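You operate a simulated robot arm through the tools that you are given. There is no shell and no other tool. Be economical: measure what you need, move in short steps, check, and stop when the job is done.

The job below is to be done with a simulated robot arm. You get a single attempt, and the scene is never put back.

## Task
Slide the jack beam to the yellow mark, clamp it and seat the orange jack pad.
Fine: the pad goes in the control side seat.

Only the result counts: the job must be done as asked and must still hold three seconds after the hand-in. Knocking over, shifting, dropping, spilling or breaking anything else fails it.

## Robot
A 7-joint arm with a two-finger parallel gripper, fixed in place. Base frame: the origin is at the foot of the arm, x ahead of it, y to its left, z up; the work surface is at about z = 0.9. Lengths are in m, angles in rad, forces in N, time in s.
With the tool pointing down near the work surface it reaches from about 0.34 to 0.78 m from the base axis. Its first joint turns from -2.897 to 2.897 rad. Payload 3.91 kg.
The TCP is the grasp point between the finger pads, 0.03 m short of the fingertips. In the tool frame z runs along the fingers and y along their closing line. Largest opening 0.11 m; finger width 0.02, thickness 0.01; the body of the gripper, 0.048 by 0.112 m, starts 0.055 m behind the TCP.
Orientation is that of the tool frame in the base frame, as a unit quaternion [x, y, z, w]. With the fingers straight down and closing along the base's y, the tool's x points along the base's -x, its y along +y and its z along -z.

## Interface
- The arm moves only by the tool apply_moves. Its argument "increments" is a list of rows, each a list of 7 numbers: the shift along the tool's x, y, z in m, then the turn, a rotation vector about the tool's x, y, z in rad, then the opening in per cent of the stroke, from 0 (shut) to 100 (fully open). In form: [[tx, ty, tz, wx, wy, wz, grip], ...]. A call has 1 to 10 rows; each row shifts and turns the commanded pose from where the row before left it, along the tool's axes as they then stand. Rows are played at 5 a second. More than 0.05 m and 0.15 rad between two rows, or a gripper value outside its range, and nothing of the call is played. Where a pose cannot be reached the arm comes as near as it can. A force on the tool above 40 N (or 10 N above the force at the start of the call, whichever is more), or a blocked arm, ends the call early, and 0.2 s more pass. Each finger travels about 0.153 m/s and halts on what it meets, pressing with about 45 N; the grip force reading is that of the motor and also rises with nothing between the fingers. The clock runs only during rows and for 0.2 s after the last one: add rows that do not move to give the fingers time. It gives the time, the measured TCP pose, the force on the tool (base axes), the opening and the grip force at its end, in the units of the frame above (readings bear some noise), with the torque about the TCP (base axes, N m) and any sound that the robot's microphone picked up.
- Cameras (640 x 400 px; columns grow to the right, rows downward): "scene" is fixed at [0.4005, -0.4978, 1.4876]; the picture's right is [0.98, -0.20, 0.00], its down [-0.11, -0.53, -0.84] and it looks along [0.17, 0.83, -0.54] (base axes); focal length 325 px, centre (320, 200). "wrist" rides on the gripper at [0.077, 0.007, -0.114] in the tool frame; the picture's right is [-0.09, 1.00, 0.00], its down [-0.80, -0.07, -0.59] and it looks along [-0.59, -0.05, 0.80] (tool axes); focal length 270 px, centre (320, 200). There is no depth. A picture from a camera that has moved, and an enlarged one, comes with that camera's place and axes in the base frame and with its lens.
- snapshot(camera): a new picture of that camera. No time passes.
- lift_body(by): slides the trunk up (or, below 0, down) by that many m; the arm rides with it, the base frame stays. It gives what a move gives, with no picture.
- close_up(camera, box): a new picture of the part [left, top, right, bottom] of that camera's present view, enlarged. No time passes.
- job_done(): hands the job in; it is judged then, once.

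Go step by step. Nothing tells you positions but the pictures and the camera data: compare them with the known pose of the tool, close in by small moves and look again before you grip or let go. The budget is 120 turns and 64 pictures, counting those below and the enlarged ones. Unless the task says otherwise, let go and move clear before handing in, and close with one line.

The tools are called after ">>>" as name(argument=value, ...) on one line, values as JSON. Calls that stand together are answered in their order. apply_moves: Moves the arm, as the interface text tells. Its arguments: {"type":"object","properties":{"increments":{"type":"array","items":{"type":"array","items":{"type":"number"}}}},"required":["increments"]} The other tools are called the same way: lift_body (by) slides the trunk up or down; snapshot (camera) takes a picture; close_up (camera, box) takes an enlarged picture of a part of a camera's view; job_done () hands the job in.

At the start:

```text
clock: 0.0
eef_pos: [0.3103, 0.2302, 1.2099]
tcp_rot: [0.0, 1.0, 0.0, 0.0]
contact_force: [-0.1, -0.1, 0.1]
torque: [-0.01, -0.01, -0.03]
width: 0.1097
finger_force: 0.0
trunk travel left (down, up): [-0.55, 0.06]
```

scene: 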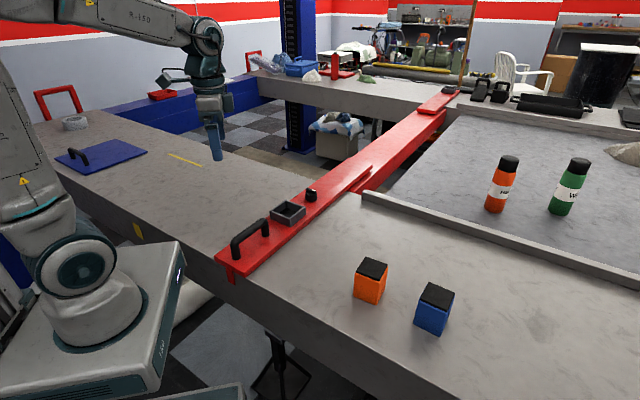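
wrist: 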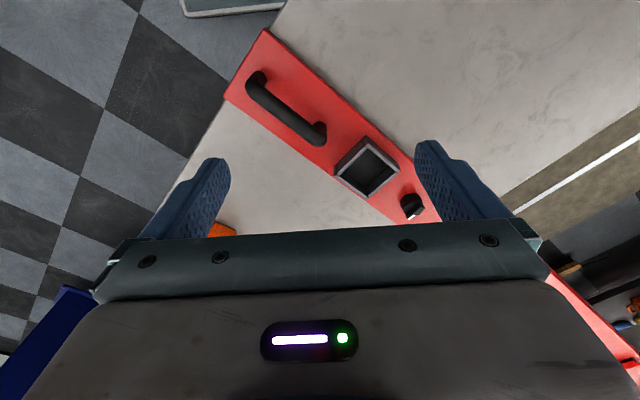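

The red beam spans the pit with a handle, a seat box and a knob at the near end; the orange block stands to its right. I need closer views before moving.

>>> close_up(camera="scene", box=[200, 160, 400, 285])

>>> close_up(camera="scene", box=[30, 80, 270, 250])

>>> close_up(camera="scene", box=[330, 60, 530, 185])

>>> close_up(camera="scene", box=[320, 230, 480, 350])

```text
3.20 times, centred on (300, 222) of scene
camera zoom: at [0.4005, -0.4978, 1.4876], right [0.98, -0.2, 0.0], down [-0.11, -0.53, -0.84], along [0.17, 0.83, -0.54], focal length 1040 px, centre (384, 128)
```

zoom: 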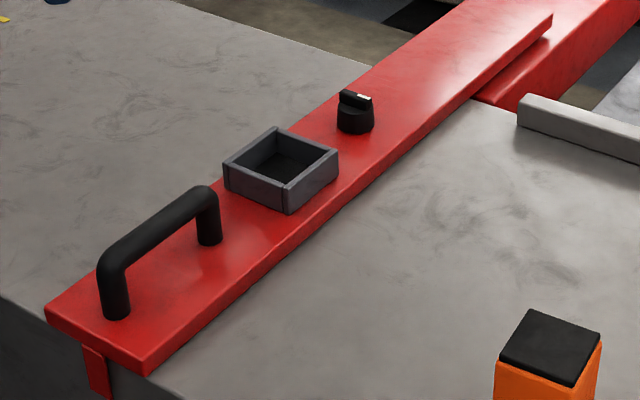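

```text
2.35 times, centred on (150, 165) of scene
camera zoom: at [0.4005, -0.4978, 1.4876], right [0.98, -0.2, 0.0], down [-0.11, -0.53, -0.84], along [0.17, 0.83, -0.54], focal length 765 px, centre (720, 282)
```

zoom: 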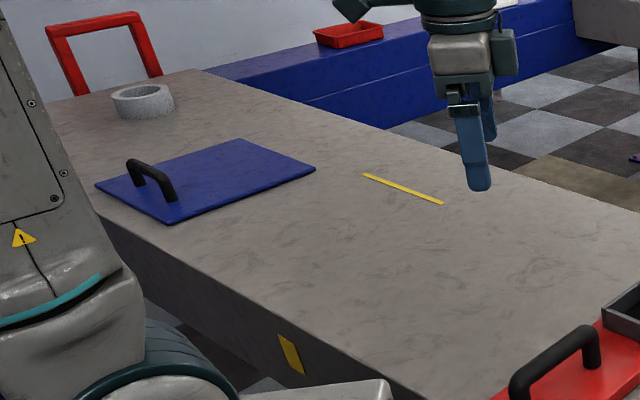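

```text
3.20 times, centred on (430, 122) of scene
camera zoom: at [0.4005, -0.4978, 1.4876], right [0.98, -0.2, 0.0], down [-0.11, -0.53, -0.84], along [0.17, 0.83, -0.54], focal length 1040 px, centre (-32, 448)
```

zoom: 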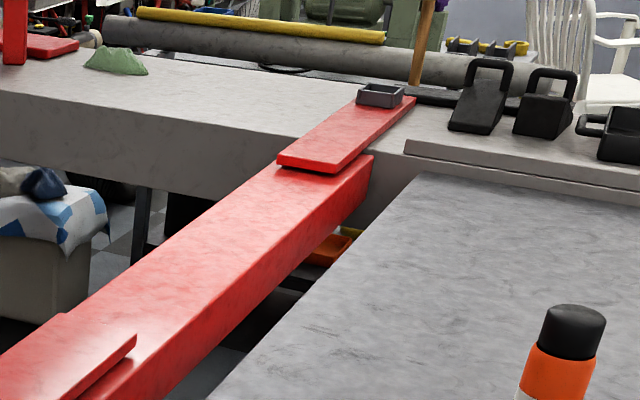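

```text
3.33 times, centred on (400, 290) of scene
camera zoom: at [0.4005, -0.4978, 1.4876], right [0.98, -0.2, 0.0], down [-0.11, -0.53, -0.84], along [0.17, 0.83, -0.54], focal length 1084 px, centre (53, -100)
```

zoom: 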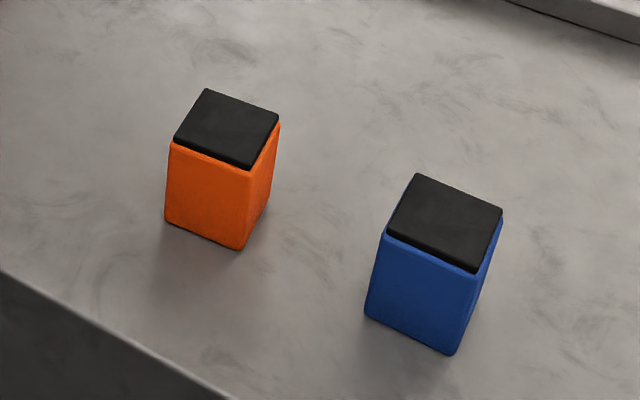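

The seat near the handle and knob is the control-side seat. A yellow mark sits on the bench's front face, where the beam's red tab hangs; there is also a stripe on top. Bench runs along (-1,1)/√2, so I turn the tool 45° above the handle and look with the wrist camera.

>>> apply_moves(increments=[[0, 0, 0, 0, 0, -0.131, 100], [0, 0, 0, 0, 0, -0.131, 100], [0, 0, 0, 0, 0, -0.131, 100], [0, 0, 0, 0, 0, -0.131, 100], [0, 0, 0, 0, 0, -0.131, 100], [0, 0, 0, 0, 0, -0.1304, 100], [0, -0.04, 0.02, 0, 0, 0, 100], [0, -0.015, 0.02, 0, 0, 0, 100], [0, 0, 0, 0, 0, 0, 100]])

>>> snapshot(camera="wrist")

```text
clock: 2.0
eef_pos: [0.3497, 0.1921, 1.1703]
tcp_rot: [-0.383, 0.924, 0.0, 0.0]
contact_force: [-0.3, -0.5, -1.1]
torque: [0.02, -0.04, 0.03]
width: 0.11
finger_force: 0.0
trunk travel left (down, up): [-0.55, 0.06]
```

```text
57 pictures are left
camera wrist: at [0.2905, 0.1422, 1.2838], right [-0.64, 0.77, 0.0], down [0.62, 0.52, 0.59], along [0.46, 0.38, -0.8], focal length 270 px, centre (320, 200)
```

wrist: 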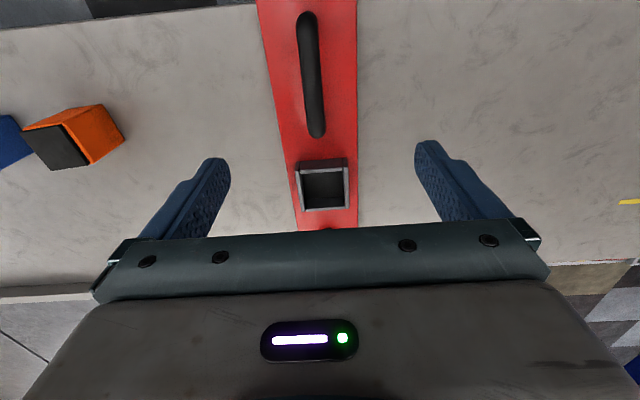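

The beam lies as expected, with its bar about 9 mm to the -s side of the tool centre and at z≈0.968. I move over and go down to just above it.

>>> apply_moves(increments=[[0, -0.009, 0.04, 0, 0, 0, 100], [0, 0, 0.04, 0, 0, 0, 100], [0, 0, 0.03, 0, 0, 0, 100], [0, 0, 0.03, 0, 0, 0, 60], [0, 0, 0, 0, 0, 0, 60]])

>>> close_up(camera="scene", box=[180, 130, 340, 290])

>>> snapshot(camera="wrist")

```text
clock: 3.2
eef_pos: [0.3547, 0.1853, 1.0289]
tcp_rot: [-0.383, 0.924, 0.0, 0.0]
contact_force: [-0.9, 0.0, 0.2]
torque: [0.01, -0.03, 0.0]
width: 0.066
finger_force: 0.0
trunk travel left (down, up): [-0.55, 0.06]
```

```text
2.50 times, centred on (260, 210) of scene
camera zoom: at [0.4005, -0.4978, 1.4876], right [0.98, -0.2, 0.0], down [-0.11, -0.53, -0.84], along [0.17, 0.83, -0.54], focal length 813 px, centre (470, 175)
```

zoom: 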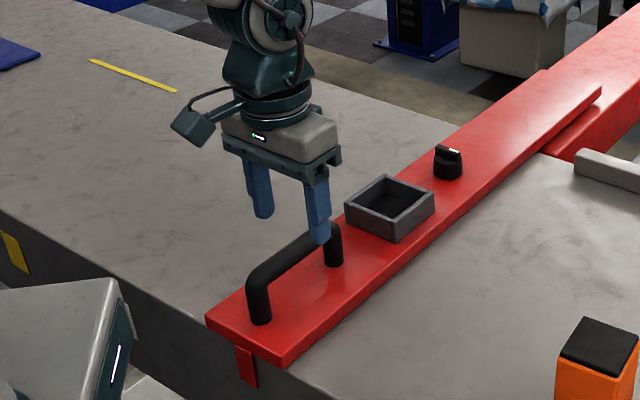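

```text
55 pictures are left
camera wrist: at [0.2963, 0.1354, 1.1429], right [-0.64, 0.77, 0.0], down [0.62, 0.52, 0.59], along [0.46, 0.38, -0.8], focal length 270 px, centre (320, 200)
```

wrist: 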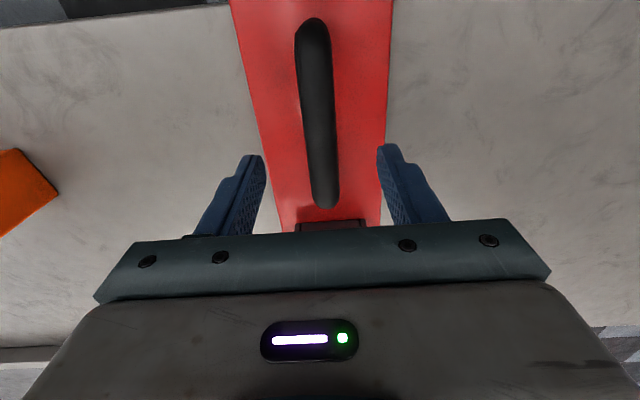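

The fingers straddle the bar. I go down 6 cm and close on it.

>>> apply_moves(increments=[[0.012, 0, 0.03, 0, 0, 0, 60], [0, 0, 0.03, 0, 0, 0, 60], [0, 0, 0, 0, 0, 0, 60], [0, 0, 0, 0, 0, 0, 10], [0, 0, 0, 0, 0, 0, 10], [0, 0, 0, 0, 0, 0, 10]])

>>> close_up(camera="scene", box=[180, 130, 340, 290])

```text
clock: 4.6
eef_pos: [0.3472, 0.1764, 0.9675]
tcp_rot: [-0.383, 0.924, 0.0, 0.0]
contact_force: [-8.6, 4.4, -3.1]
torque: [0.03, 0.0, -0.05]
width: 0.0215
finger_force: 45.3
trunk travel left (down, up): [-0.55, 0.06]
```

```text
2.50 times, centred on (260, 210) of scene
camera zoom: at [0.4005, -0.4978, 1.4876], right [0.98, -0.2, 0.0], down [-0.11, -0.53, -0.84], along [0.17, 0.83, -0.54], focal length 813 px, centre (470, 175)
```

zoom: 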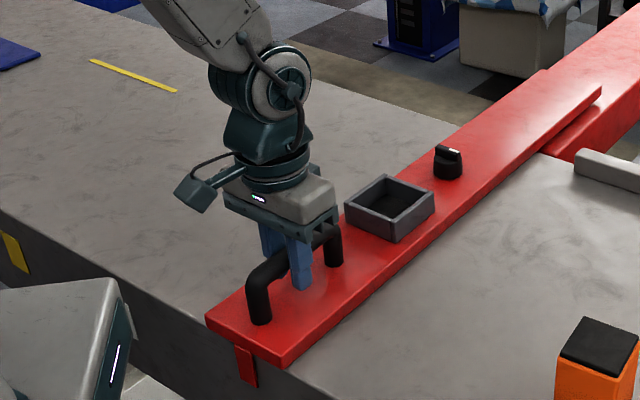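

Gripped the bar (22 mm). I try a small slide along the bench in +s.

>>> apply_moves(increments=[[0, 0.01, 0, 0, 0, 0, 10], [0, 0.01, 0, 0, 0, 0, 10], [0, 0.01, 0, 0, 0, 0, 10], [0, 0, 0, 0, 0, 0, 10]])

>>> close_up(camera="scene", box=[180, 130, 340, 290])

```text
clock: 5.1
eef_pos: [0.3467, 0.1785, 0.9678]
tcp_rot: [-0.379, 0.925, -0.002, 0.001]
contact_force: [24.8, -27.8, -8.9]
torque: [-0.18, 0.01, 0.37]
width: 0.0218
finger_force: 44.9
trunk travel left (down, up): [-0.55, 0.06]
stopped in row 2: the force on the tool passed its limit at 49 N (the readings are from after the stop); the commanded pose is now the measured one
```

```text
2.50 times, centred on (260, 210) of scene
camera zoom: at [0.4005, -0.4978, 1.4876], right [0.98, -0.2, 0.0], down [-0.11, -0.53, -0.84], along [0.17, 0.83, -0.54], focal length 813 px, centre (470, 175)
```

zoom: 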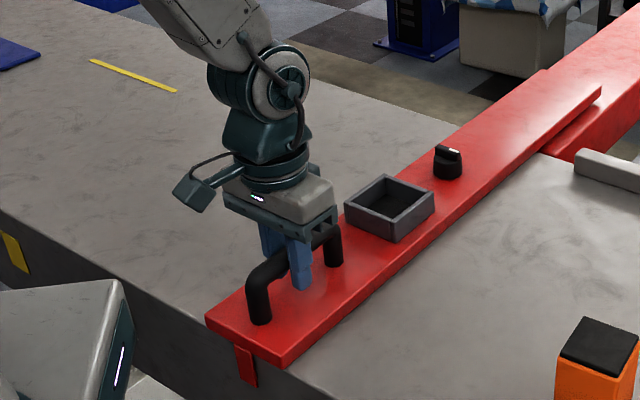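

It resisted at 49 N: either stiction or it is already clamped. I release and look at the knob.

>>> apply_moves(increments=[[0, 0, 0, 0, 0, 0, 60], [0, 0, 0, 0, 0, 0, 60], [0, 0, -0.04, 0, 0, 0, 60], [0, 0, -0.04, 0, 0, 0, 60], [-0.05, 0, -0.04, 0, 0, 0, 60], [-0.05, 0, 0, 0, 0, 0, 100], [-0.05, 0, 0, 0, 0, 0, 100], [0, 0, 0, 0, 0, 0, 100]])

>>> snapshot(camera="wrist")

```text
refused: row 5 steps farther than a row can; nothing moved
```

```text
52 pictures are left
camera wrist: at [0.2868, 0.129, 1.0814], right [-0.64, 0.77, -0.01], down [0.62, 0.51, 0.6], along [0.46, 0.38, -0.8], focal length 270 px, centre (320, 200)
```

wrist: 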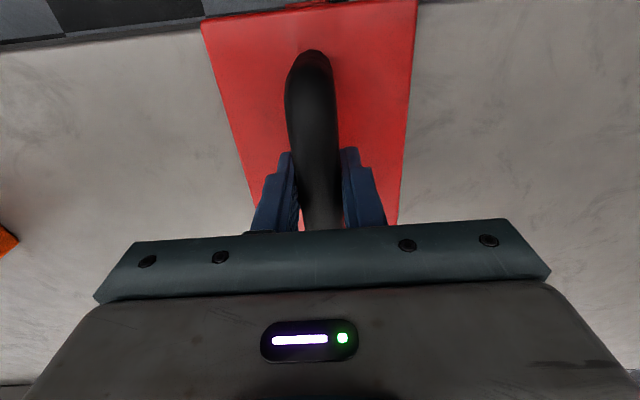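

The row was too long a step. I repeat it split up.

>>> apply_moves(increments=[[0, 0, 0, 0, 0, 0, 60], [0, 0, 0, 0, 0, 0, 60], [0, 0, -0.04, 0, 0, 0, 60], [0, 0, -0.04, 0, 0, 0, 60], [0, 0, -0.05, 0, 0, 0, 60], [-0.05, 0, 0, 0, 0, 0, 100], [-0.05, 0, 0, 0, 0, 0, 100], [-0.04, 0, 0, 0, 0, -0.008, 100], [0, 0, 0, 0, 0, 0, 100]])

>>> snapshot(camera="wrist")

```text
clock: 7.1
eef_pos: [0.4409, 0.2824, 1.1016]
tcp_rot: [-0.384, 0.923, -0.002, 0.002]
contact_force: [0.2, -0.5, -0.1]
torque: [0.0, -0.01, -0.01]
width: 0.1101
finger_force: 0.0
trunk travel left (down, up): [-0.55, 0.06]
```

```text
51 pictures are left
camera wrist: at [0.3813, 0.2326, 1.2157], right [-0.65, 0.76, -0.01], down [0.61, 0.52, 0.6], along [0.46, 0.38, -0.8], focal length 270 px, centre (320, 200)
```

wrist: 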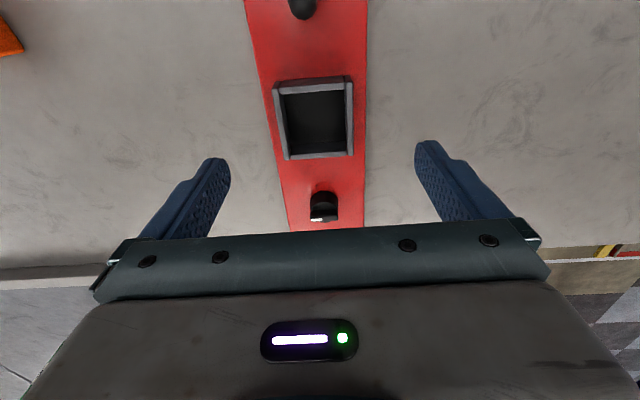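

The seat is empty and the knob lies further along. I move along the beam to see it better.

>>> apply_moves(increments=[[-0.05, 0, 0, 0, 0, 0, 100], [-0.04, 0, 0, 0, 0, 0, 100], [0, 0, 0, 0, 0, 0, 100]])

>>> close_up(camera="wrist", box=[220, 0, 420, 230])

>>> close_up(camera="scene", box=[290, 175, 340, 210])

```text
clock: 7.9
eef_pos: [0.5041, 0.3463, 1.1005]
tcp_rot: [-0.385, 0.923, -0.002, 0.001]
contact_force: [0.4, 0.6, -0.3]
torque: [-0.02, 0.02, 0.02]
width: 0.1098
finger_force: 0.2
trunk travel left (down, up): [-0.55, 0.06]
```

```text
1.74 times, centred on (320, 115) of wrist
camera zoom: at [0.4449, 0.297, 1.2142], right [-0.65, 0.76, -0.01], down [0.61, 0.52, 0.6], along [0.46, 0.38, -0.8], focal length 470 px, centre (320, 348)
```

zoom: 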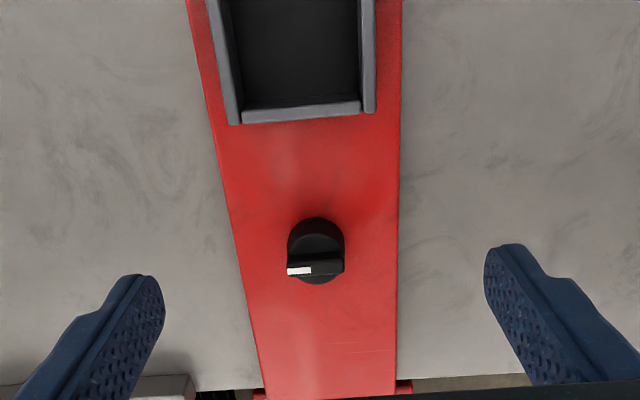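

```text
11.43 times, centred on (315, 192) of scene
camera zoom: at [0.4005, -0.4978, 1.4876], right [0.98, -0.2, 0.0], down [-0.11, -0.53, -0.84], along [0.17, 0.83, -0.54], focal length 3715 px, centre (377, 286)
```

zoom: 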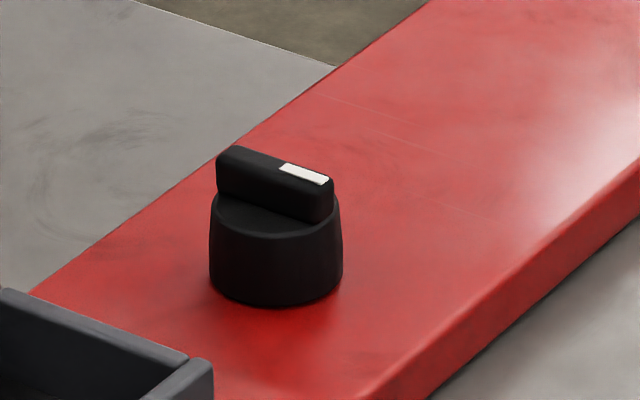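

The knob's grip ridge runs across the beam (pointer to -s) at about (0.546, 0.374), top z≈0.957. Probably this is the clamped state; I turn the tool 90° so the fingers close along the beam onto the ridge.

>>> apply_moves(increments=[[-0.04, 0, 0, 0, 0, 0, 100], [-0.018, 0, 0, 0, 0, 0, 100], [0, 0, 0, 0, 0, 0.149, 60], [0, 0, 0, 0, 0, 0.149, 60], [0, 0, 0, 0, 0, 0.149, 60], [0, 0, 0, 0, 0, 0.149, 60], [0, 0, 0, 0, 0, 0.149, 60], [0, 0, 0, 0, 0, 0.149, 60], [0, 0, 0, 0, 0, 0.149, 60], [0, 0, 0, 0, 0, 0, 60]])

>>> apply_moves(increments=[[0, 0, 0, 0, 0, 0.149, 40], [0, 0, 0, 0, 0, 0.149, 40], [0, 0, 0, 0, 0, 0.149, 40], [0, 0, 0, 0, 0, 0.08, 40], [0, 0, 0, 0, 0, 0, 40]])

>>> snapshot(camera="wrist")

```text
clock: 10.1
eef_pos: [0.5456, 0.388, 1.0993]
tcp_rot: [0.127, 0.992, -0.001, 0.003]
contact_force: [0.2, -0.5, -0.4]
torque: [-0.02, 0.04, -0.02]
width: 0.0663
finger_force: 0.1
trunk travel left (down, up): [-0.55, 0.06]
```

```text
clock: 11.3
eef_pos: [0.547, 0.3871, 1.0987]
tcp_rot: [0.38, 0.925, -0.001, 0.001]
contact_force: [-0.2, -0.3, -0.5]
torque: [0.0, -0.01, -0.01]
width: 0.0441
finger_force: 0.1
trunk travel left (down, up): [-0.55, 0.06]
```

```text
48 pictures are left
camera wrist: at [0.4953, 0.4469, 1.2117], right [0.76, 0.64, 0.0], down [0.52, -0.61, 0.6], along [0.39, -0.46, -0.8], focal length 270 px, centre (320, 200)
```

wrist: 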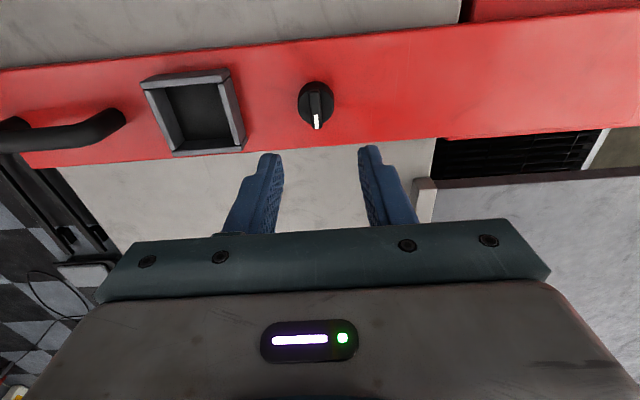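

Ridge is now lined up between the fingers. I go down to z≈1.0 with a small correction and check.

>>> apply_moves(increments=[[-0.003, -0.006, 0.04, 0, 0, 0, 40], [0, 0, 0.04, 0, 0, 0, 40], [0, 0, 0.02, 0, 0, 0, 40], [0, 0, 0, 0, 0, 0, 40]])

>>> snapshot(camera="wrist")

>>> close_up(camera="scene", box=[270, 150, 360, 220])

```text
clock: 12.3
eef_pos: [0.5445, 0.3795, 0.9991]
tcp_rot: [0.38, 0.925, 0.0, 0.003]
contact_force: [-0.5, 0.1, -1.2]
torque: [0.02, -0.01, -0.04]
width: 0.0439
finger_force: 0.0
trunk travel left (down, up): [-0.55, 0.06]
```

```text
47 pictures are left
camera wrist: at [0.4924, 0.4396, 1.112], right [0.76, 0.65, 0.0], down [0.52, -0.61, 0.6], along [0.39, -0.46, -0.8], focal length 270 px, centre (320, 200)
```

wrist: 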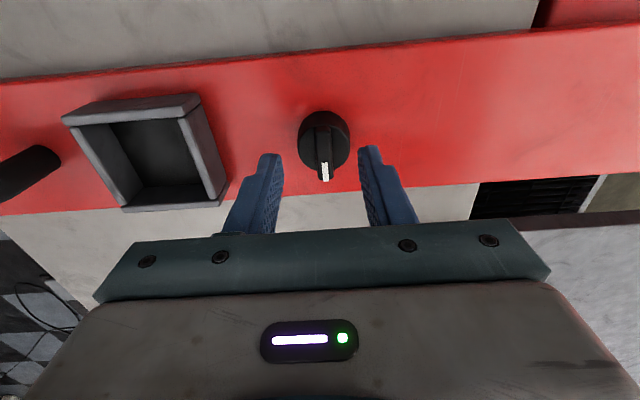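

```text
5.71 times, centred on (315, 185) of scene
camera zoom: at [0.4005, -0.4978, 1.4876], right [0.98, -0.2, 0.0], down [-0.11, -0.53, -0.84], along [0.17, 0.83, -0.54], focal length 1857 px, centre (349, 286)
```

zoom: 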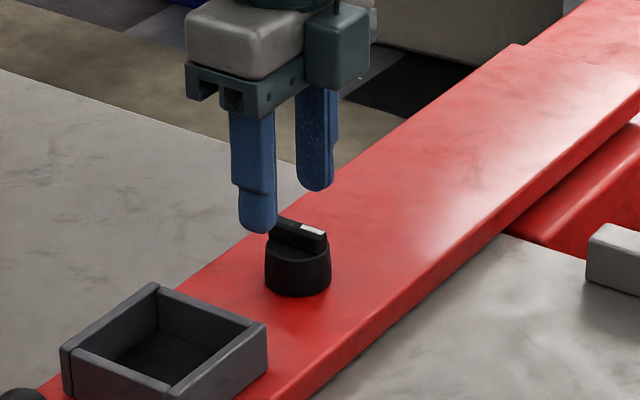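

Alignment is within 2–3 mm. I descend so the tips flank the ridge and close gently.

>>> apply_moves(increments=[[0.001, 0.002, 0.015, 0, 0, 0, 40], [0, 0, 0.01, 0, 0, 0, 40], [0, 0, 0, 0, 0, 0, 40], [0, 0, 0, 0, 0, 0, 4], [0, 0, 0, 0, 0, 0, 4], [0, 0, 0, 0, 0, 0, 4]])

>>> close_up(camera="scene", box=[270, 150, 360, 220])

```text
clock: 13.7
eef_pos: [0.5445, 0.3811, 0.9734]
tcp_rot: [0.38, 0.925, -0.001, 0.003]
contact_force: [-1.1, -0.9, -1.9]
torque: [-0.09, -0.1, 0.03]
width: 0.0355
finger_force: 44.7
trunk travel left (down, up): [-0.55, 0.06]
```

```text
5.71 times, centred on (315, 185) of scene
camera zoom: at [0.4005, -0.4978, 1.4876], right [0.98, -0.2, 0.0], down [-0.11, -0.53, -0.84], along [0.17, 0.83, -0.54], focal length 1857 px, centre (349, 286)
```

zoom: 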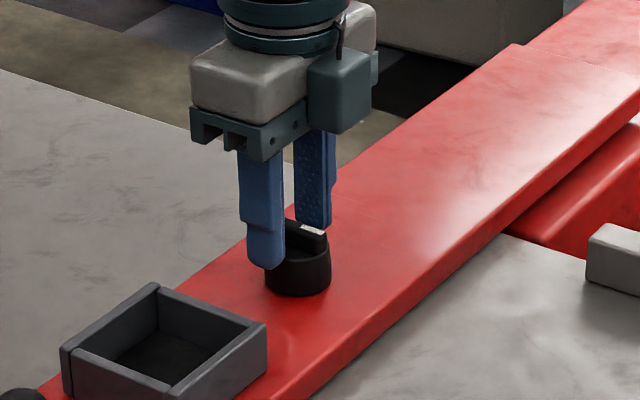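

The width of 35 mm shows I am on the round body, not the ridge. I open, rise 6 mm and close again.

>>> apply_moves(increments=[[0, 0, 0, 0, 0, 0, 45], [0, 0, 0, 0, 0, 0, 45], [0, 0, -0.007, 0, 0, 0, 45], [0, 0, 0, 0, 0, 0, 4], [0, 0, 0, 0, 0, 0, 4], [0, 0, 0, 0, 0, 0, 4]])

>>> close_up(camera="scene", box=[270, 150, 360, 220])

```text
clock: 15.1
eef_pos: [0.5435, 0.3818, 0.9822]
tcp_rot: [0.38, 0.925, 0.0, 0.002]
contact_force: [0.2, 0.0, 2.8]
torque: [0.1, 0.16, 0.01]
width: 0.0108
finger_force: 45.0
trunk travel left (down, up): [-0.55, 0.06]
```

```text
5.71 times, centred on (315, 185) of scene
camera zoom: at [0.4005, -0.4978, 1.4876], right [0.98, -0.2, 0.0], down [-0.11, -0.53, -0.84], along [0.17, 0.83, -0.54], focal length 1857 px, centre (349, 286)
```

zoom: 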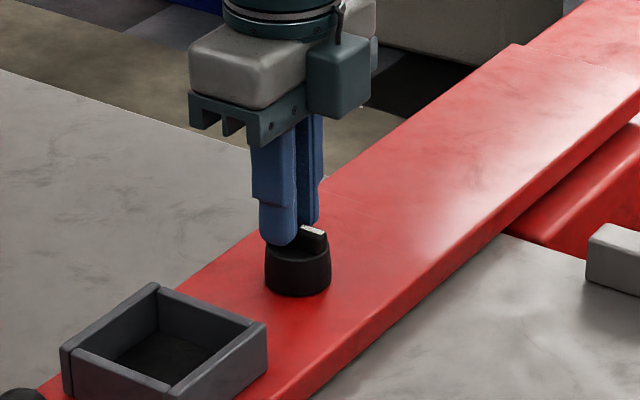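

Now on the ridge (10.8 mm), but the fingers sit ~6 mm toward +s from the knob's axis. I regrip more centred.

>>> apply_moves(increments=[[0, 0, 0, 0, 0, 0, 25], [-0.006, 0, 0, 0, 0, 0, 25], [0, 0, 0, 0, 0, 0, 25], [0, 0, 0, 0, 0, 0, 4], [0, 0, 0, 0, 0, 0, 4], [0, 0, 0, 0, 0, 0, 4]])

>>> close_up(camera="scene", box=[270, 150, 360, 220])

```text
clock: 16.5
eef_pos: [0.5479, 0.3785, 0.9798]
tcp_rot: [0.38, 0.925, -0.001, 0.002]
contact_force: [-0.2, 0.1, -0.1]
torque: [-0.13, -0.12, -0.03]
width: 0.0109
finger_force: 45.0
trunk travel left (down, up): [-0.55, 0.06]
```

```text
5.71 times, centred on (315, 185) of scene
camera zoom: at [0.4005, -0.4978, 1.4876], right [0.98, -0.2, 0.0], down [-0.11, -0.53, -0.84], along [0.17, 0.83, -0.54], focal length 1857 px, centre (349, 286)
```

zoom: 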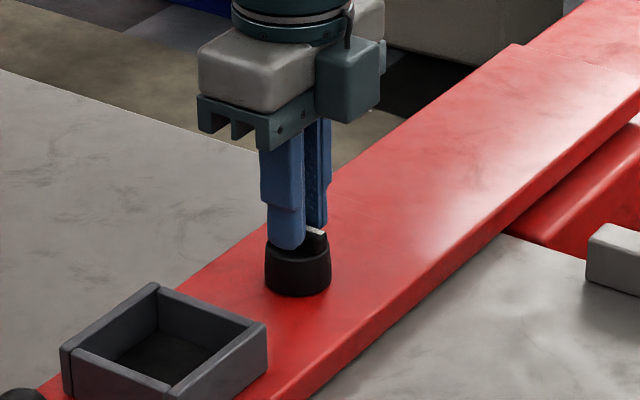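

Centred grip. I try a small turn counter-clockwise (the loosening sense) and watch the torque.

>>> apply_moves(increments=[[0, 0, 0, 0, 0, -0.08, 4], [0, 0, 0, 0, 0, -0.08, 4], [0, 0, 0, 0, 0, -0.08, 4], [0, 0, 0, 0, 0, -0.08, 4]])

```text
clock: 17.5
eef_pos: [0.5489, 0.3781, 0.9794]
tcp_rot: [0.228, 0.974, -0.002, 0.002]
contact_force: [-3.7, -0.4, -2.0]
torque: [-0.2, -0.34, -0.02]
width: 0.0107
finger_force: 44.8
trunk travel left (down, up): [-0.55, 0.06]
```

It turns freely this way with little torque. I continue toward 90° and look.

>>> apply_moves(increments=[[0, 0, 0, 0, 0, -0.1, 4], [0, 0, 0, 0, 0, -0.1, 4], [0, 0, 0, 0, 0, -0.1, 4], [0, 0, 0, 0, 0, -0.1, 4], [0, 0, 0, 0, 0, -0.1, 4], [0, 0, 0, 0, 0, -0.1, 4]])

>>> close_up(camera="scene", box=[270, 150, 360, 220])

```text
clock: 18.9
eef_pos: [0.549, 0.3775, 0.9804]
tcp_rot: [-0.07, 0.998, -0.003, 0.001]
contact_force: [-8.0, -1.6, -11.2]
torque: [0.2, -0.37, 0.03]
width: 0.0105
finger_force: 44.9
trunk travel left (down, up): [-0.55, 0.06]
```

```text
5.71 times, centred on (315, 185) of scene
camera zoom: at [0.4005, -0.4978, 1.4876], right [0.98, -0.2, 0.0], down [-0.11, -0.53, -0.84], along [0.17, 0.83, -0.54], focal length 1857 px, centre (349, 286)
```

zoom: 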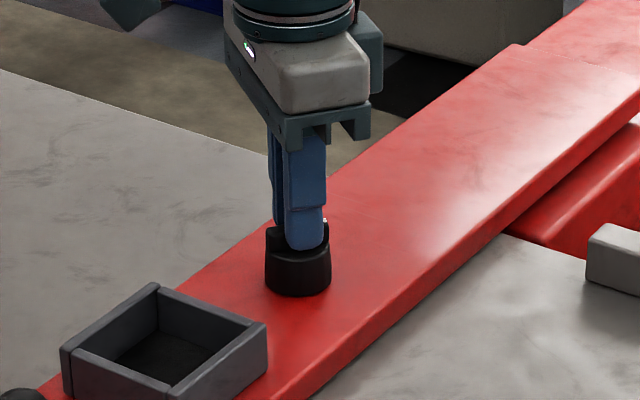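

The knob follows the turn. I continue to the full quarter turn.

>>> apply_moves(increments=[[0, 0, 0, 0, 0, -0.1, 4], [0, 0, 0, 0, 0, -0.1, 4], [0, 0, 0, 0, 0, -0.1, 4], [0, 0, 0, 0, 0, -0.1, 4], [0, 0, 0, 0, 0, -0.1, 4], [0, 0, 0, 0, 0, -0.1, 4], [0, 0, 0, 0, 0, -0.05, 4]])

>>> close_up(camera="scene", box=[270, 150, 360, 220])

```text
clock: 20.5
eef_pos: [0.5475, 0.3777, 0.9816]
tcp_rot: [-0.385, 0.923, -0.002, 0.001]
contact_force: [-8.4, -2.1, -11.5]
torque: [0.9, -0.59, -0.24]
width: 0.011
finger_force: 45.0
trunk travel left (down, up): [-0.55, 0.06]
```

```text
5.71 times, centred on (315, 185) of scene
camera zoom: at [0.4005, -0.4978, 1.4876], right [0.98, -0.2, 0.0], down [-0.11, -0.53, -0.84], along [0.17, 0.83, -0.54], focal length 1857 px, centre (349, 286)
```

zoom: 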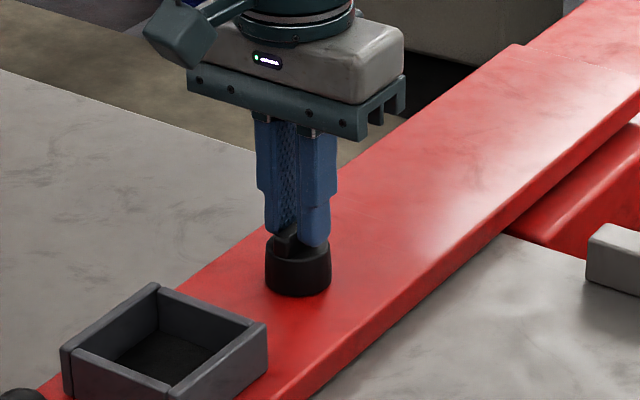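

A quarter turn is done, with slight resistance at the end. I let go and return to the handle to test whether the beam slides.

>>> apply_moves(increments=[[0, 0, 0, 0, 0, 0, 50], [0, 0, 0, 0, 0, 0, 50], [0, 0, -0.05, 0, 0, 0, 50], [0, 0, -0.03, 0, 0, 0, 50], [0.05, 0, 0, 0, 0, 0, 50], [0.05, 0, 0, 0, 0, 0, 50], [0.05, 0, 0, 0, 0, 0, 50], [0.05, 0, 0, 0, 0, 0, 50], [0.05, 0, 0, 0, 0, 0, 50], [0.03, 0, 0, 0, 0, 0, 50]])

>>> snapshot(camera="wrist")

>>> close_up(camera="scene", box=[200, 150, 360, 270])

```text
clock: 22.7
eef_pos: [0.3498, 0.1781, 1.063]
tcp_rot: [-0.385, 0.923, -0.003, 0.002]
contact_force: [-0.4, 0.8, 0.2]
torque: [-0.02, 0.0, 0.0]
width: 0.055
finger_force: 0.0
trunk travel left (down, up): [-0.55, 0.06]
```

```text
40 pictures are left
camera wrist: at [0.2909, 0.129, 1.1762], right [-0.64, 0.76, -0.01], down [0.61, 0.52, 0.6], along [0.46, 0.38, -0.8], focal length 270 px, centre (320, 200)
```

wrist: 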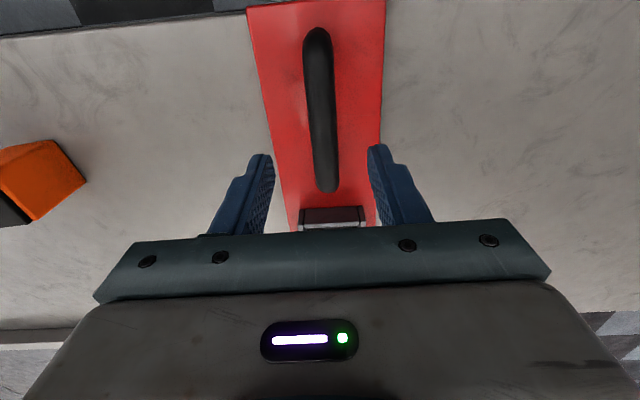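

```text
3.33 times, centred on (280, 210) of scene
camera zoom: at [0.4005, -0.4978, 1.4876], right [0.98, -0.2, 0.0], down [-0.11, -0.53, -0.84], along [0.17, 0.83, -0.54], focal length 1084 px, centre (453, 167)
```

zoom: 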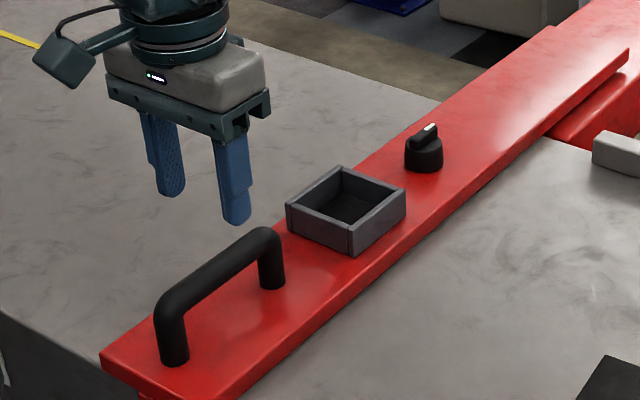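

The knob now points along the beam. I grip the handle again and try the slide.

>>> apply_moves(increments=[[0, 0, 0.05, 0, 0, 0, 50], [0, 0, 0.045, 0, 0, 0, 50], [0, 0, 0, 0, 0, 0, 50], [0, 0, 0, 0, 0, 0, 10], [0, 0, 0, 0, 0, 0, 10], [0, 0, 0, 0, 0, 0, 10]])

>>> apply_moves(increments=[[0, 0.005, 0, 0, 0, 0, 10], [0, 0.01, 0, 0, 0, 0, 10], [0, 0.01, 0, 0, 0, 0, 10], [0, 0.01, 0, 0, 0, 0, 10], [0, 0, 0, 0, 0, 0, 10]])

```text
clock: 24.1
eef_pos: [0.3494, 0.1808, 0.9661]
tcp_rot: [-0.385, 0.923, -0.003, 0.0]
contact_force: [-15.5, 10.4, -5.8]
torque: [0.71, -0.62, -0.21]
width: 0.0218
finger_force: 45.0
trunk travel left (down, up): [-0.55, 0.06]
```

```text
clock: 25.3
eef_pos: [0.3254, 0.2034, 0.965]
tcp_rot: [-0.386, 0.923, -0.002, 0.002]
contact_force: [-2.0, -1.0, 11.9]
torque: [-0.66, 0.77, -0.41]
width: 0.0218
finger_force: 45.0
trunk travel left (down, up): [-0.55, 0.06]
```

The beam slides now. I continue in +s, checking forces.

>>> apply_moves(increments=[[0, 0.01, 0, 0, 0, 0, 10], [0, 0.02, 0, 0, 0, 0, 10], [0, 0.02, 0, 0, 0, 0, 10], [0, 0.02, 0, 0, 0, 0, 10], [0, 0.02, 0, 0, 0, 0, 10], [0, 0.02, 0, 0, 0, 0, 10], [0, 0.02, 0, 0, 0, 0, 10], [0, 0.02, 0, 0, 0, 0, 10], [0, 0.02, 0, 0, 0, 0, 10], [0, 0.01, 0, 0, 0, 0, 10]])

>>> snapshot(camera="scene")

```text
clock: 27.5
eef_pos: [0.1982, 0.3318, 0.9664]
tcp_rot: [-0.385, 0.923, -0.002, 0.003]
contact_force: [2.7, -0.5, 34.0]
torque: [-0.41, 0.33, -0.37]
width: 0.0215
finger_force: 44.9
trunk travel left (down, up): [-0.55, 0.06]
```

```text
38 pictures are left
```

scene: 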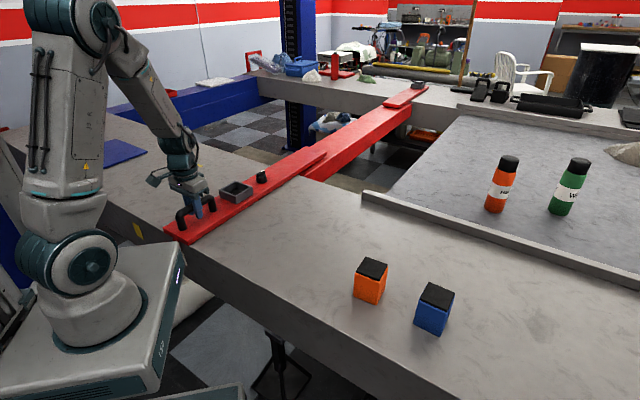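

Sliding well; the downward load has grown, so I raise the hand slightly. Let me see tab versus front mark.

>>> close_up(camera="scene", box=[110, 170, 230, 270])

```text
4.00 times, centred on (170, 220) of scene
camera zoom: at [0.4005, -0.4978, 1.4876], right [0.98, -0.2, 0.0], down [-0.11, -0.53, -0.84], along [0.17, 0.83, -0.54], focal length 1300 px, centre (920, 120)
```

zoom: 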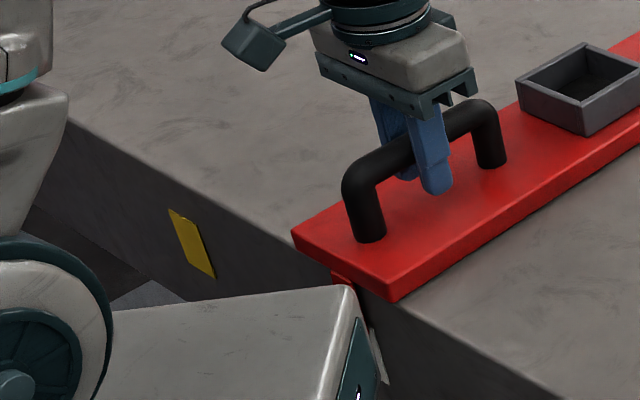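

The mark centre is near s≈0.28–0.31; the hand is at s≈0.095. I slide 0.17 m more and look again.

>>> apply_moves(increments=[[0, 0.005, -0.003, 0, 0, 0, 10], [0, 0.02, 0, 0, 0, 0, 10], [0, 0.02, -0.0005, 0, 0, 0, 10], [0, 0.02, 0, 0, 0, 0, 10], [0, 0.02, 0, 0, 0, 0, 10], [0, 0.02, -0.0005, 0, 0, 0, 10], [0, 0.02, 0, 0, 0, 0, 10], [0, 0.02, 0, 0, 0, 0, 10], [0, 0.015, 0, 0, 0, 0, 10], [0, 0.01, 0, 0, 0, 0, 10]])

>>> close_up(camera="scene", box=[90, 150, 230, 270])

```text
clock: 29.7
eef_pos: [0.0781, 0.4523, 0.9666]
tcp_rot: [-0.385, 0.923, -0.002, 0.001]
contact_force: [2.2, -0.4, -18.3]
torque: [-0.5, 0.22, -0.49]
width: 0.022
finger_force: 45.3
trunk travel left (down, up): [-0.55, 0.06]
```

```text
3.33 times, centred on (160, 210) of scene
camera zoom: at [0.4005, -0.4978, 1.4876], right [0.98, -0.2, 0.0], down [-0.11, -0.53, -0.84], along [0.17, 0.83, -0.54], focal length 1084 px, centre (853, 167)
```

zoom: 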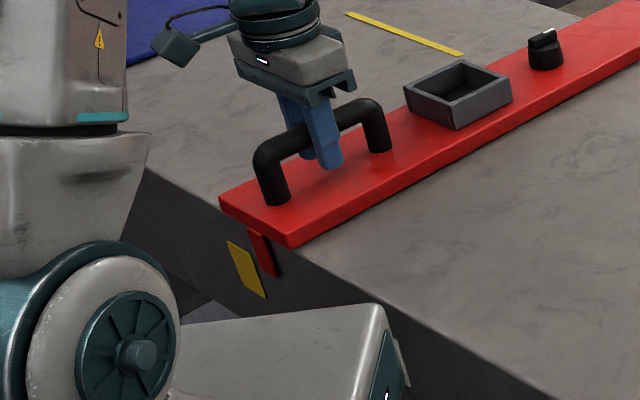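

The tab is close to the mark, about 5 cm to go. I slide 4 cm and look enlarged.

>>> apply_moves(increments=[[0, 0.01, 0.001, 0, 0, 0, 10], [0, 0.01, 0, 0, 0, 0, 10], [0, 0.01, 0, 0, 0, 0, 10], [0, 0.01, 0, 0, 0, 0, 10], [0, 0, 0, 0, 0, 0, 10]])

>>> close_up(camera="scene", box=[115, 205, 165, 245])

```text
clock: 30.9
eef_pos: [0.0491, 0.4796, 0.9665]
tcp_rot: [-0.385, 0.923, -0.002, 0.002]
contact_force: [5.9, 4.2, -9.5]
torque: [0.47, -0.3, -0.3]
width: 0.0218
finger_force: 45.5
trunk travel left (down, up): [-0.55, 0.06]
```

```text
10.00 times, centred on (140, 225) of scene
camera zoom: at [0.4005, -0.4978, 1.4876], right [0.98, -0.2, 0.0], down [-0.11, -0.53, -0.84], along [0.17, 0.83, -0.54], focal length 3250 px, centre (2120, -50)
```

zoom: 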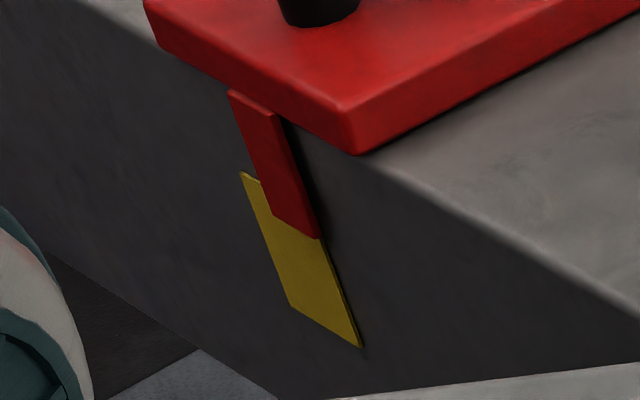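

The tab overlaps the mark, but this oblique view has parallax. I release and back off toward the front edge to view tab and mark straight on with the wrist camera.

>>> apply_moves(increments=[[0, 0, 0, 0, 0, 0, 50], [0, 0, 0, 0, 0, 0, 50], [0, 0, -0.05, 0, 0, 0, 50], [0, 0, -0.05, 0, 0, 0, 50], [0.05, 0, 0, 0, 0, 0, 50], [0.05, 0, 0, 0, 0, 0, 50], [0.04, 0, 0, 0, 0, 0, 50], [0, 0, 0, 0, 0, 0, 50]])

>>> snapshot(camera="wrist")

```text
clock: 32.7
eef_pos: [-0.0515, 0.3808, 1.066]
tcp_rot: [-0.384, 0.923, -0.002, 0.001]
contact_force: [-0.3, -0.7, 1.0]
torque: [-0.04, 0.03, 0.0]
width: 0.0547
finger_force: 0.0
trunk travel left (down, up): [-0.55, 0.06]
```

```text
34 pictures are left
camera wrist: at [-0.1106, 0.3322, 1.1798], right [-0.64, 0.76, -0.01], down [0.61, 0.52, 0.6], along [0.46, 0.38, -0.8], focal length 270 px, centre (320, 200)
```

wrist: 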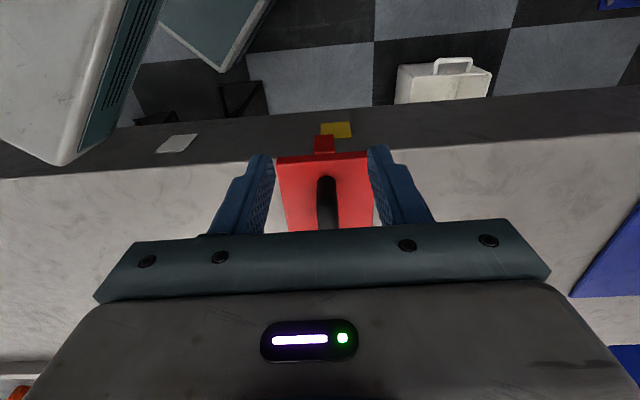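

Both are visible. I enlarge it.

>>> close_up(camera="wrist", box=[270, 105, 390, 180])

```text
5.33 times, centred on (330, 142) of wrist
camera zoom: at [-0.1106, 0.3322, 1.1798], right [-0.64, 0.76, -0.01], down [0.61, 0.52, 0.6], along [0.46, 0.38, -0.8], focal length 1442 px, centre (267, 507)
```

zoom: 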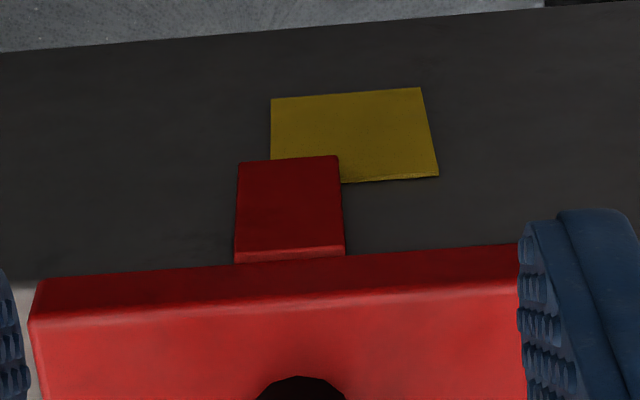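

The tab is 15–16 mm short of the mark's centre. I return to the handle, grip and slide that much.

>>> apply_moves(increments=[[-0.05, 0, 0, 0, 0, 0, 50], [-0.05, 0, 0, 0, 0, 0, 50], [-0.04, -0.001, 0, 0, 0, 0, 50], [0, 0, 0.05, 0, 0, 0, 50], [0, 0, 0.05, 0, 0, 0, 50], [0, 0, 0, 0, 0, 0, 50], [0, 0, 0, 0, 0, 0, 10], [0, 0, 0, 0, 0, 0, 10], [0, 0, 0, 0, 0, 0, 10]])

>>> apply_moves(increments=[[0, 0.005, 0, 0, 0, 0, 10], [0, 0.005, 0, 0, 0, 0, 10], [0, 0.0055, 0, 0, 0, 0, 10], [0, 0, 0, 0, 0, 0, 10], [0, 0, 0, 0, 0, 0, 10]])

```text
clock: 34.7
eef_pos: [0.047, 0.4772, 0.9678]
tcp_rot: [-0.384, 0.923, -0.002, 0.002]
contact_force: [-2.6, 0.4, 0.6]
torque: [0.08, -0.01, -0.27]
width: 0.0217
finger_force: 44.9
trunk travel left (down, up): [-0.55, 0.06]
```

```text
clock: 35.9
eef_pos: [0.0371, 0.4871, 0.9685]
tcp_rot: [-0.385, 0.923, -0.001, 0.002]
contact_force: [-5.6, -8.0, 17.6]
torque: [-0.76, 0.76, -0.4]
width: 0.0215
finger_force: 45.6
trunk travel left (down, up): [-0.55, 0.06]
```

It slid about 14 mm. I release and check from the front again.

>>> apply_moves(increments=[[0, 0, 0, 0, 0, 0, 50], [0, 0, 0, 0, 0, 0, 50], [0, 0, -0.05, 0, 0, 0, 50], [0, 0, -0.05, 0, 0, 0, 50], [0.05, 0, 0, 0, 0, 0, 50], [0.05, 0, 0, 0, 0, 0, 50], [0.04, 0, 0, 0, 0, 0, 50], [0, 0, 0, 0, 0, 0, 50]])

>>> close_up(camera="wrist", box=[270, 105, 390, 180])

```text
clock: 37.7
eef_pos: [-0.0572, 0.3911, 1.0643]
tcp_rot: [-0.384, 0.923, -0.002, 0.002]
contact_force: [-0.1, -0.4, -0.2]
torque: [0.0, -0.01, 0.02]
width: 0.055
finger_force: 0.1
trunk travel left (down, up): [-0.55, 0.06]
```

```text
5.33 times, centred on (330, 142) of wrist
camera zoom: at [-0.1174, 0.341, 1.1776], right [-0.64, 0.76, -0.01], down [0.61, 0.52, 0.6], along [0.46, 0.38, -0.8], focal length 1442 px, centre (267, 507)
```

zoom: 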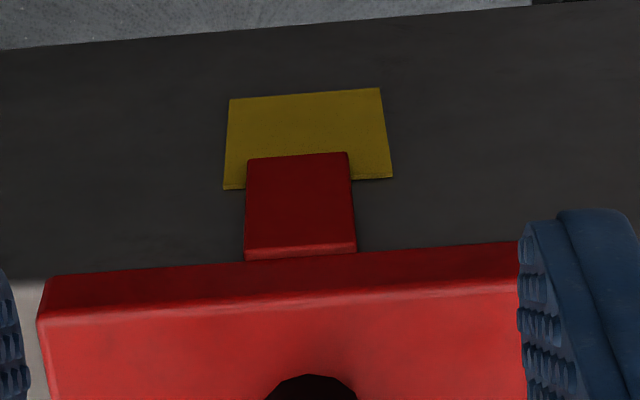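

It is within ~2.5 mm, still slightly short. I do one small correcting slide of 2.5 mm, then go to the knob.

>>> apply_moves(increments=[[-0.05, 0, 0, 0, 0, 0, 50], [-0.05, 0, 0, 0, 0, 0, 50], [-0.04, -0.001, 0, 0, 0, 0, 50], [0, 0, 0.05, 0, 0, 0, 50], [0, 0, 0.05, 0, 0, 0, 50], [0, 0, 0, 0, 0, 0, 50], [0, 0, 0, 0, 0, 0, 10], [0, 0, 0, 0, 0, 0, 10], [0, 0, 0, 0, 0, 0, 10]])

>>> apply_moves(increments=[[0, 0.002, 0, 0, 0, 0, 10], [0, 0.002, 0, 0, 0, 0, 10], [0, 0, 0, 0, 0, 0, 10], [0, 0, 0, 0, 0, 0, 10]])

```text
clock: 39.7
eef_pos: [0.0409, 0.4887, 0.9663]
tcp_rot: [-0.385, 0.923, -0.002, 0.002]
contact_force: [-4.6, 0.8, 0.2]
torque: [0.18, -0.02, -0.3]
width: 0.0215
finger_force: 45.0
trunk travel left (down, up): [-0.55, 0.06]
```

```text
clock: 40.7
eef_pos: [0.0377, 0.4915, 0.9675]
tcp_rot: [-0.383, 0.924, -0.002, 0.001]
contact_force: [3.4, -1.5, 15.4]
torque: [-0.83, 0.46, -0.27]
width: 0.0219
finger_force: 44.3
trunk travel left (down, up): [-0.55, 0.06]
```

The beam is at s≈0.321. I release and move above the knob, 0.28 m further along the beam.

>>> apply_moves(increments=[[0, 0, 0, 0, 0, 0, 50], [0, 0, 0, 0, 0, 0, 50], [0, 0, -0.05, 0, 0, 0, 50], [0, 0, -0.03, 0, 0, 0, 50], [-0.05, 0, 0, 0, 0, 0, 50], [-0.05, 0, 0, 0, 0, 0, 50], [-0.05, 0, 0, 0, 0, 0, 50], [-0.05, 0, 0, 0, 0, 0, 50], [-0.05, 0, 0, 0, 0, 0, 50], [-0.03, 0, 0, 0, 0, 0, 50]])

>>> snapshot(camera="wrist")

>>> close_up(camera="scene", box=[190, 120, 290, 200])

```text
clock: 42.9
eef_pos: [0.2348, 0.6894, 1.0456]
tcp_rot: [-0.385, 0.923, -0.003, 0.0]
contact_force: [0.7, 0.2, 0.4]
torque: [-0.05, 0.03, -0.03]
width: 0.0548
finger_force: 0.1
trunk travel left (down, up): [-0.55, 0.06]
```

```text
31 pictures are left
camera wrist: at [0.1754, 0.6408, 1.1591], right [-0.65, 0.76, -0.01], down [0.61, 0.52, 0.59], along [0.46, 0.38, -0.8], focal length 270 px, centre (320, 200)
```

wrist: 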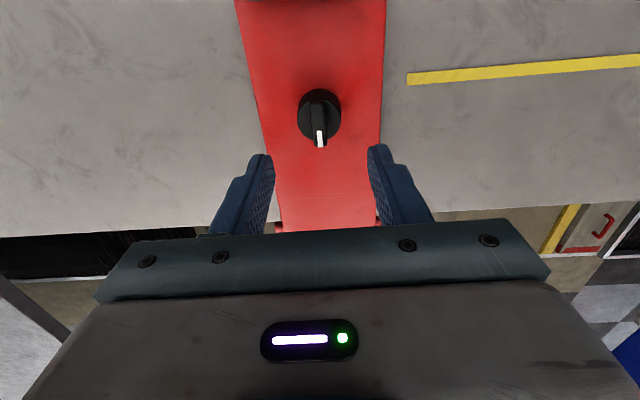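

```text
5.00 times, centred on (240, 160) of scene
camera zoom: at [0.4005, -0.4978, 1.4876], right [0.98, -0.2, 0.0], down [-0.11, -0.53, -0.84], along [0.17, 0.83, -0.54], focal length 1625 px, centre (720, 400)
```

zoom: 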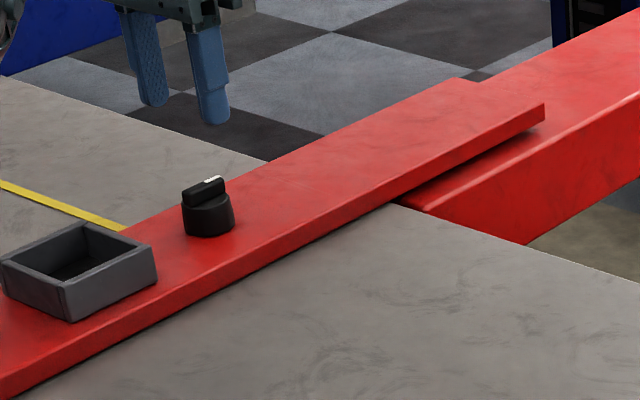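

The tool is right above the knob. I descend to the ridge and close on it.

>>> apply_moves(increments=[[0, 0, 0.04, 0, 0, 0, 40], [0, 0, 0.0255, 0, 0, 0, 35], [0, 0, 0, 0, 0, 0, 35], [0, 0, 0, 0, 0, 0, 4], [0, 0, 0, 0, 0, 0, 4], [0, 0, 0, 0, 0, 0, 4]])

>>> close_up(camera="scene", box=[190, 120, 290, 200])

```text
clock: 44.3
eef_pos: [0.2355, 0.6879, 0.9807]
tcp_rot: [-0.384, 0.923, -0.003, 0.002]
contact_force: [-0.1, -5.0, -3.6]
torque: [0.52, -0.49, -0.12]
width: 0.011
finger_force: 45.5
trunk travel left (down, up): [-0.55, 0.06]
```

```text
5.00 times, centred on (240, 160) of scene
camera zoom: at [0.4005, -0.4978, 1.4876], right [0.98, -0.2, 0.0], down [-0.11, -0.53, -0.84], along [0.17, 0.83, -0.54], focal length 1625 px, centre (720, 400)
```

zoom: 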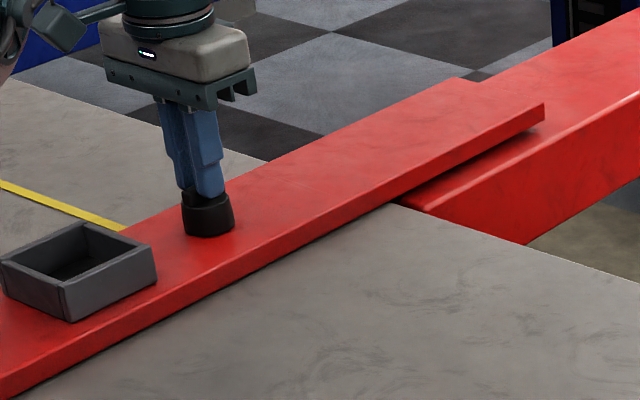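

The ridge is gripped (11 mm). I turn clockwise back by a quarter turn to clamp.

>>> apply_moves(increments=[[0, 0, 0, 0, 0, 0.1, 4], [0, 0, 0, 0, 0, 0.1, 4], [0, 0, 0, 0, 0, 0.1, 4], [0, 0, 0, 0, 0, 0.1, 4], [0, 0, 0, 0, 0, 0.1, 4], [0, 0, 0, 0, 0, 0.1, 4], [0, 0, 0, 0, 0, 0.1, 4], [0, 0, 0, 0, 0, 0.1, 4]])

>>> apply_moves(increments=[[0, 0, 0, 0, 0, 0.1, 4], [0, 0, 0, 0, 0, 0.1, 4], [0, 0, 0, 0, 0, 0.1, 4], [0, 0, 0, 0, 0, 0.1, 4], [0, 0, 0, 0, 0, 0.1, 4], [0, 0, 0, 0, 0, 0.1, 4], [0, 0, 0, 0, 0, 0.1, 4], [0, 0, 0, 0, 0, 0.07, 4]])

>>> close_up(camera="scene", box=[190, 120, 290, 200])

```text
clock: 46.1
eef_pos: [0.235, 0.6896, 0.9813]
tcp_rot: [0.006, 1.0, -0.002, 0.001]
contact_force: [3.5, 0.4, 2.4]
torque: [0.04, 1.16, -0.04]
width: 0.0109
finger_force: 44.6
trunk travel left (down, up): [-0.55, 0.06]
```

```text
clock: 47.9
eef_pos: [0.2351, 0.6905, 0.9816]
tcp_rot: [0.382, 0.924, 0.0, 0.003]
contact_force: [8.0, 13.4, 5.9]
torque: [0.45, -0.23, 0.03]
width: 0.0107
finger_force: 45.8
trunk travel left (down, up): [-0.55, 0.06]
```

```text
5.00 times, centred on (240, 160) of scene
camera zoom: at [0.4005, -0.4978, 1.4876], right [0.98, -0.2, 0.0], down [-0.11, -0.53, -0.84], along [0.17, 0.83, -0.54], focal length 1625 px, centre (720, 400)
```

zoom: 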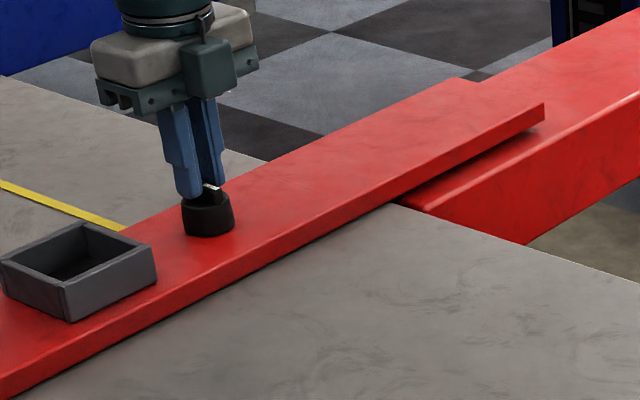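

The knob is back at its original orientation. I test the clamp gently with a small sideways push on the knob.

>>> apply_moves(increments=[[-0.003, 0, 0, 0, 0, 0, 4], [-0.003, 0, 0, 0, 0, 0, 4]])

```text
clock: 48.5
eef_pos: [0.2363, 0.6912, 0.9814]
tcp_rot: [0.381, 0.925, -0.001, 0.003]
contact_force: [-5.1, 18.1, 11.7]
torque: [0.08, -0.5, 0.0]
width: 0.0107
finger_force: 44.7
trunk travel left (down, up): [-0.55, 0.06]
```

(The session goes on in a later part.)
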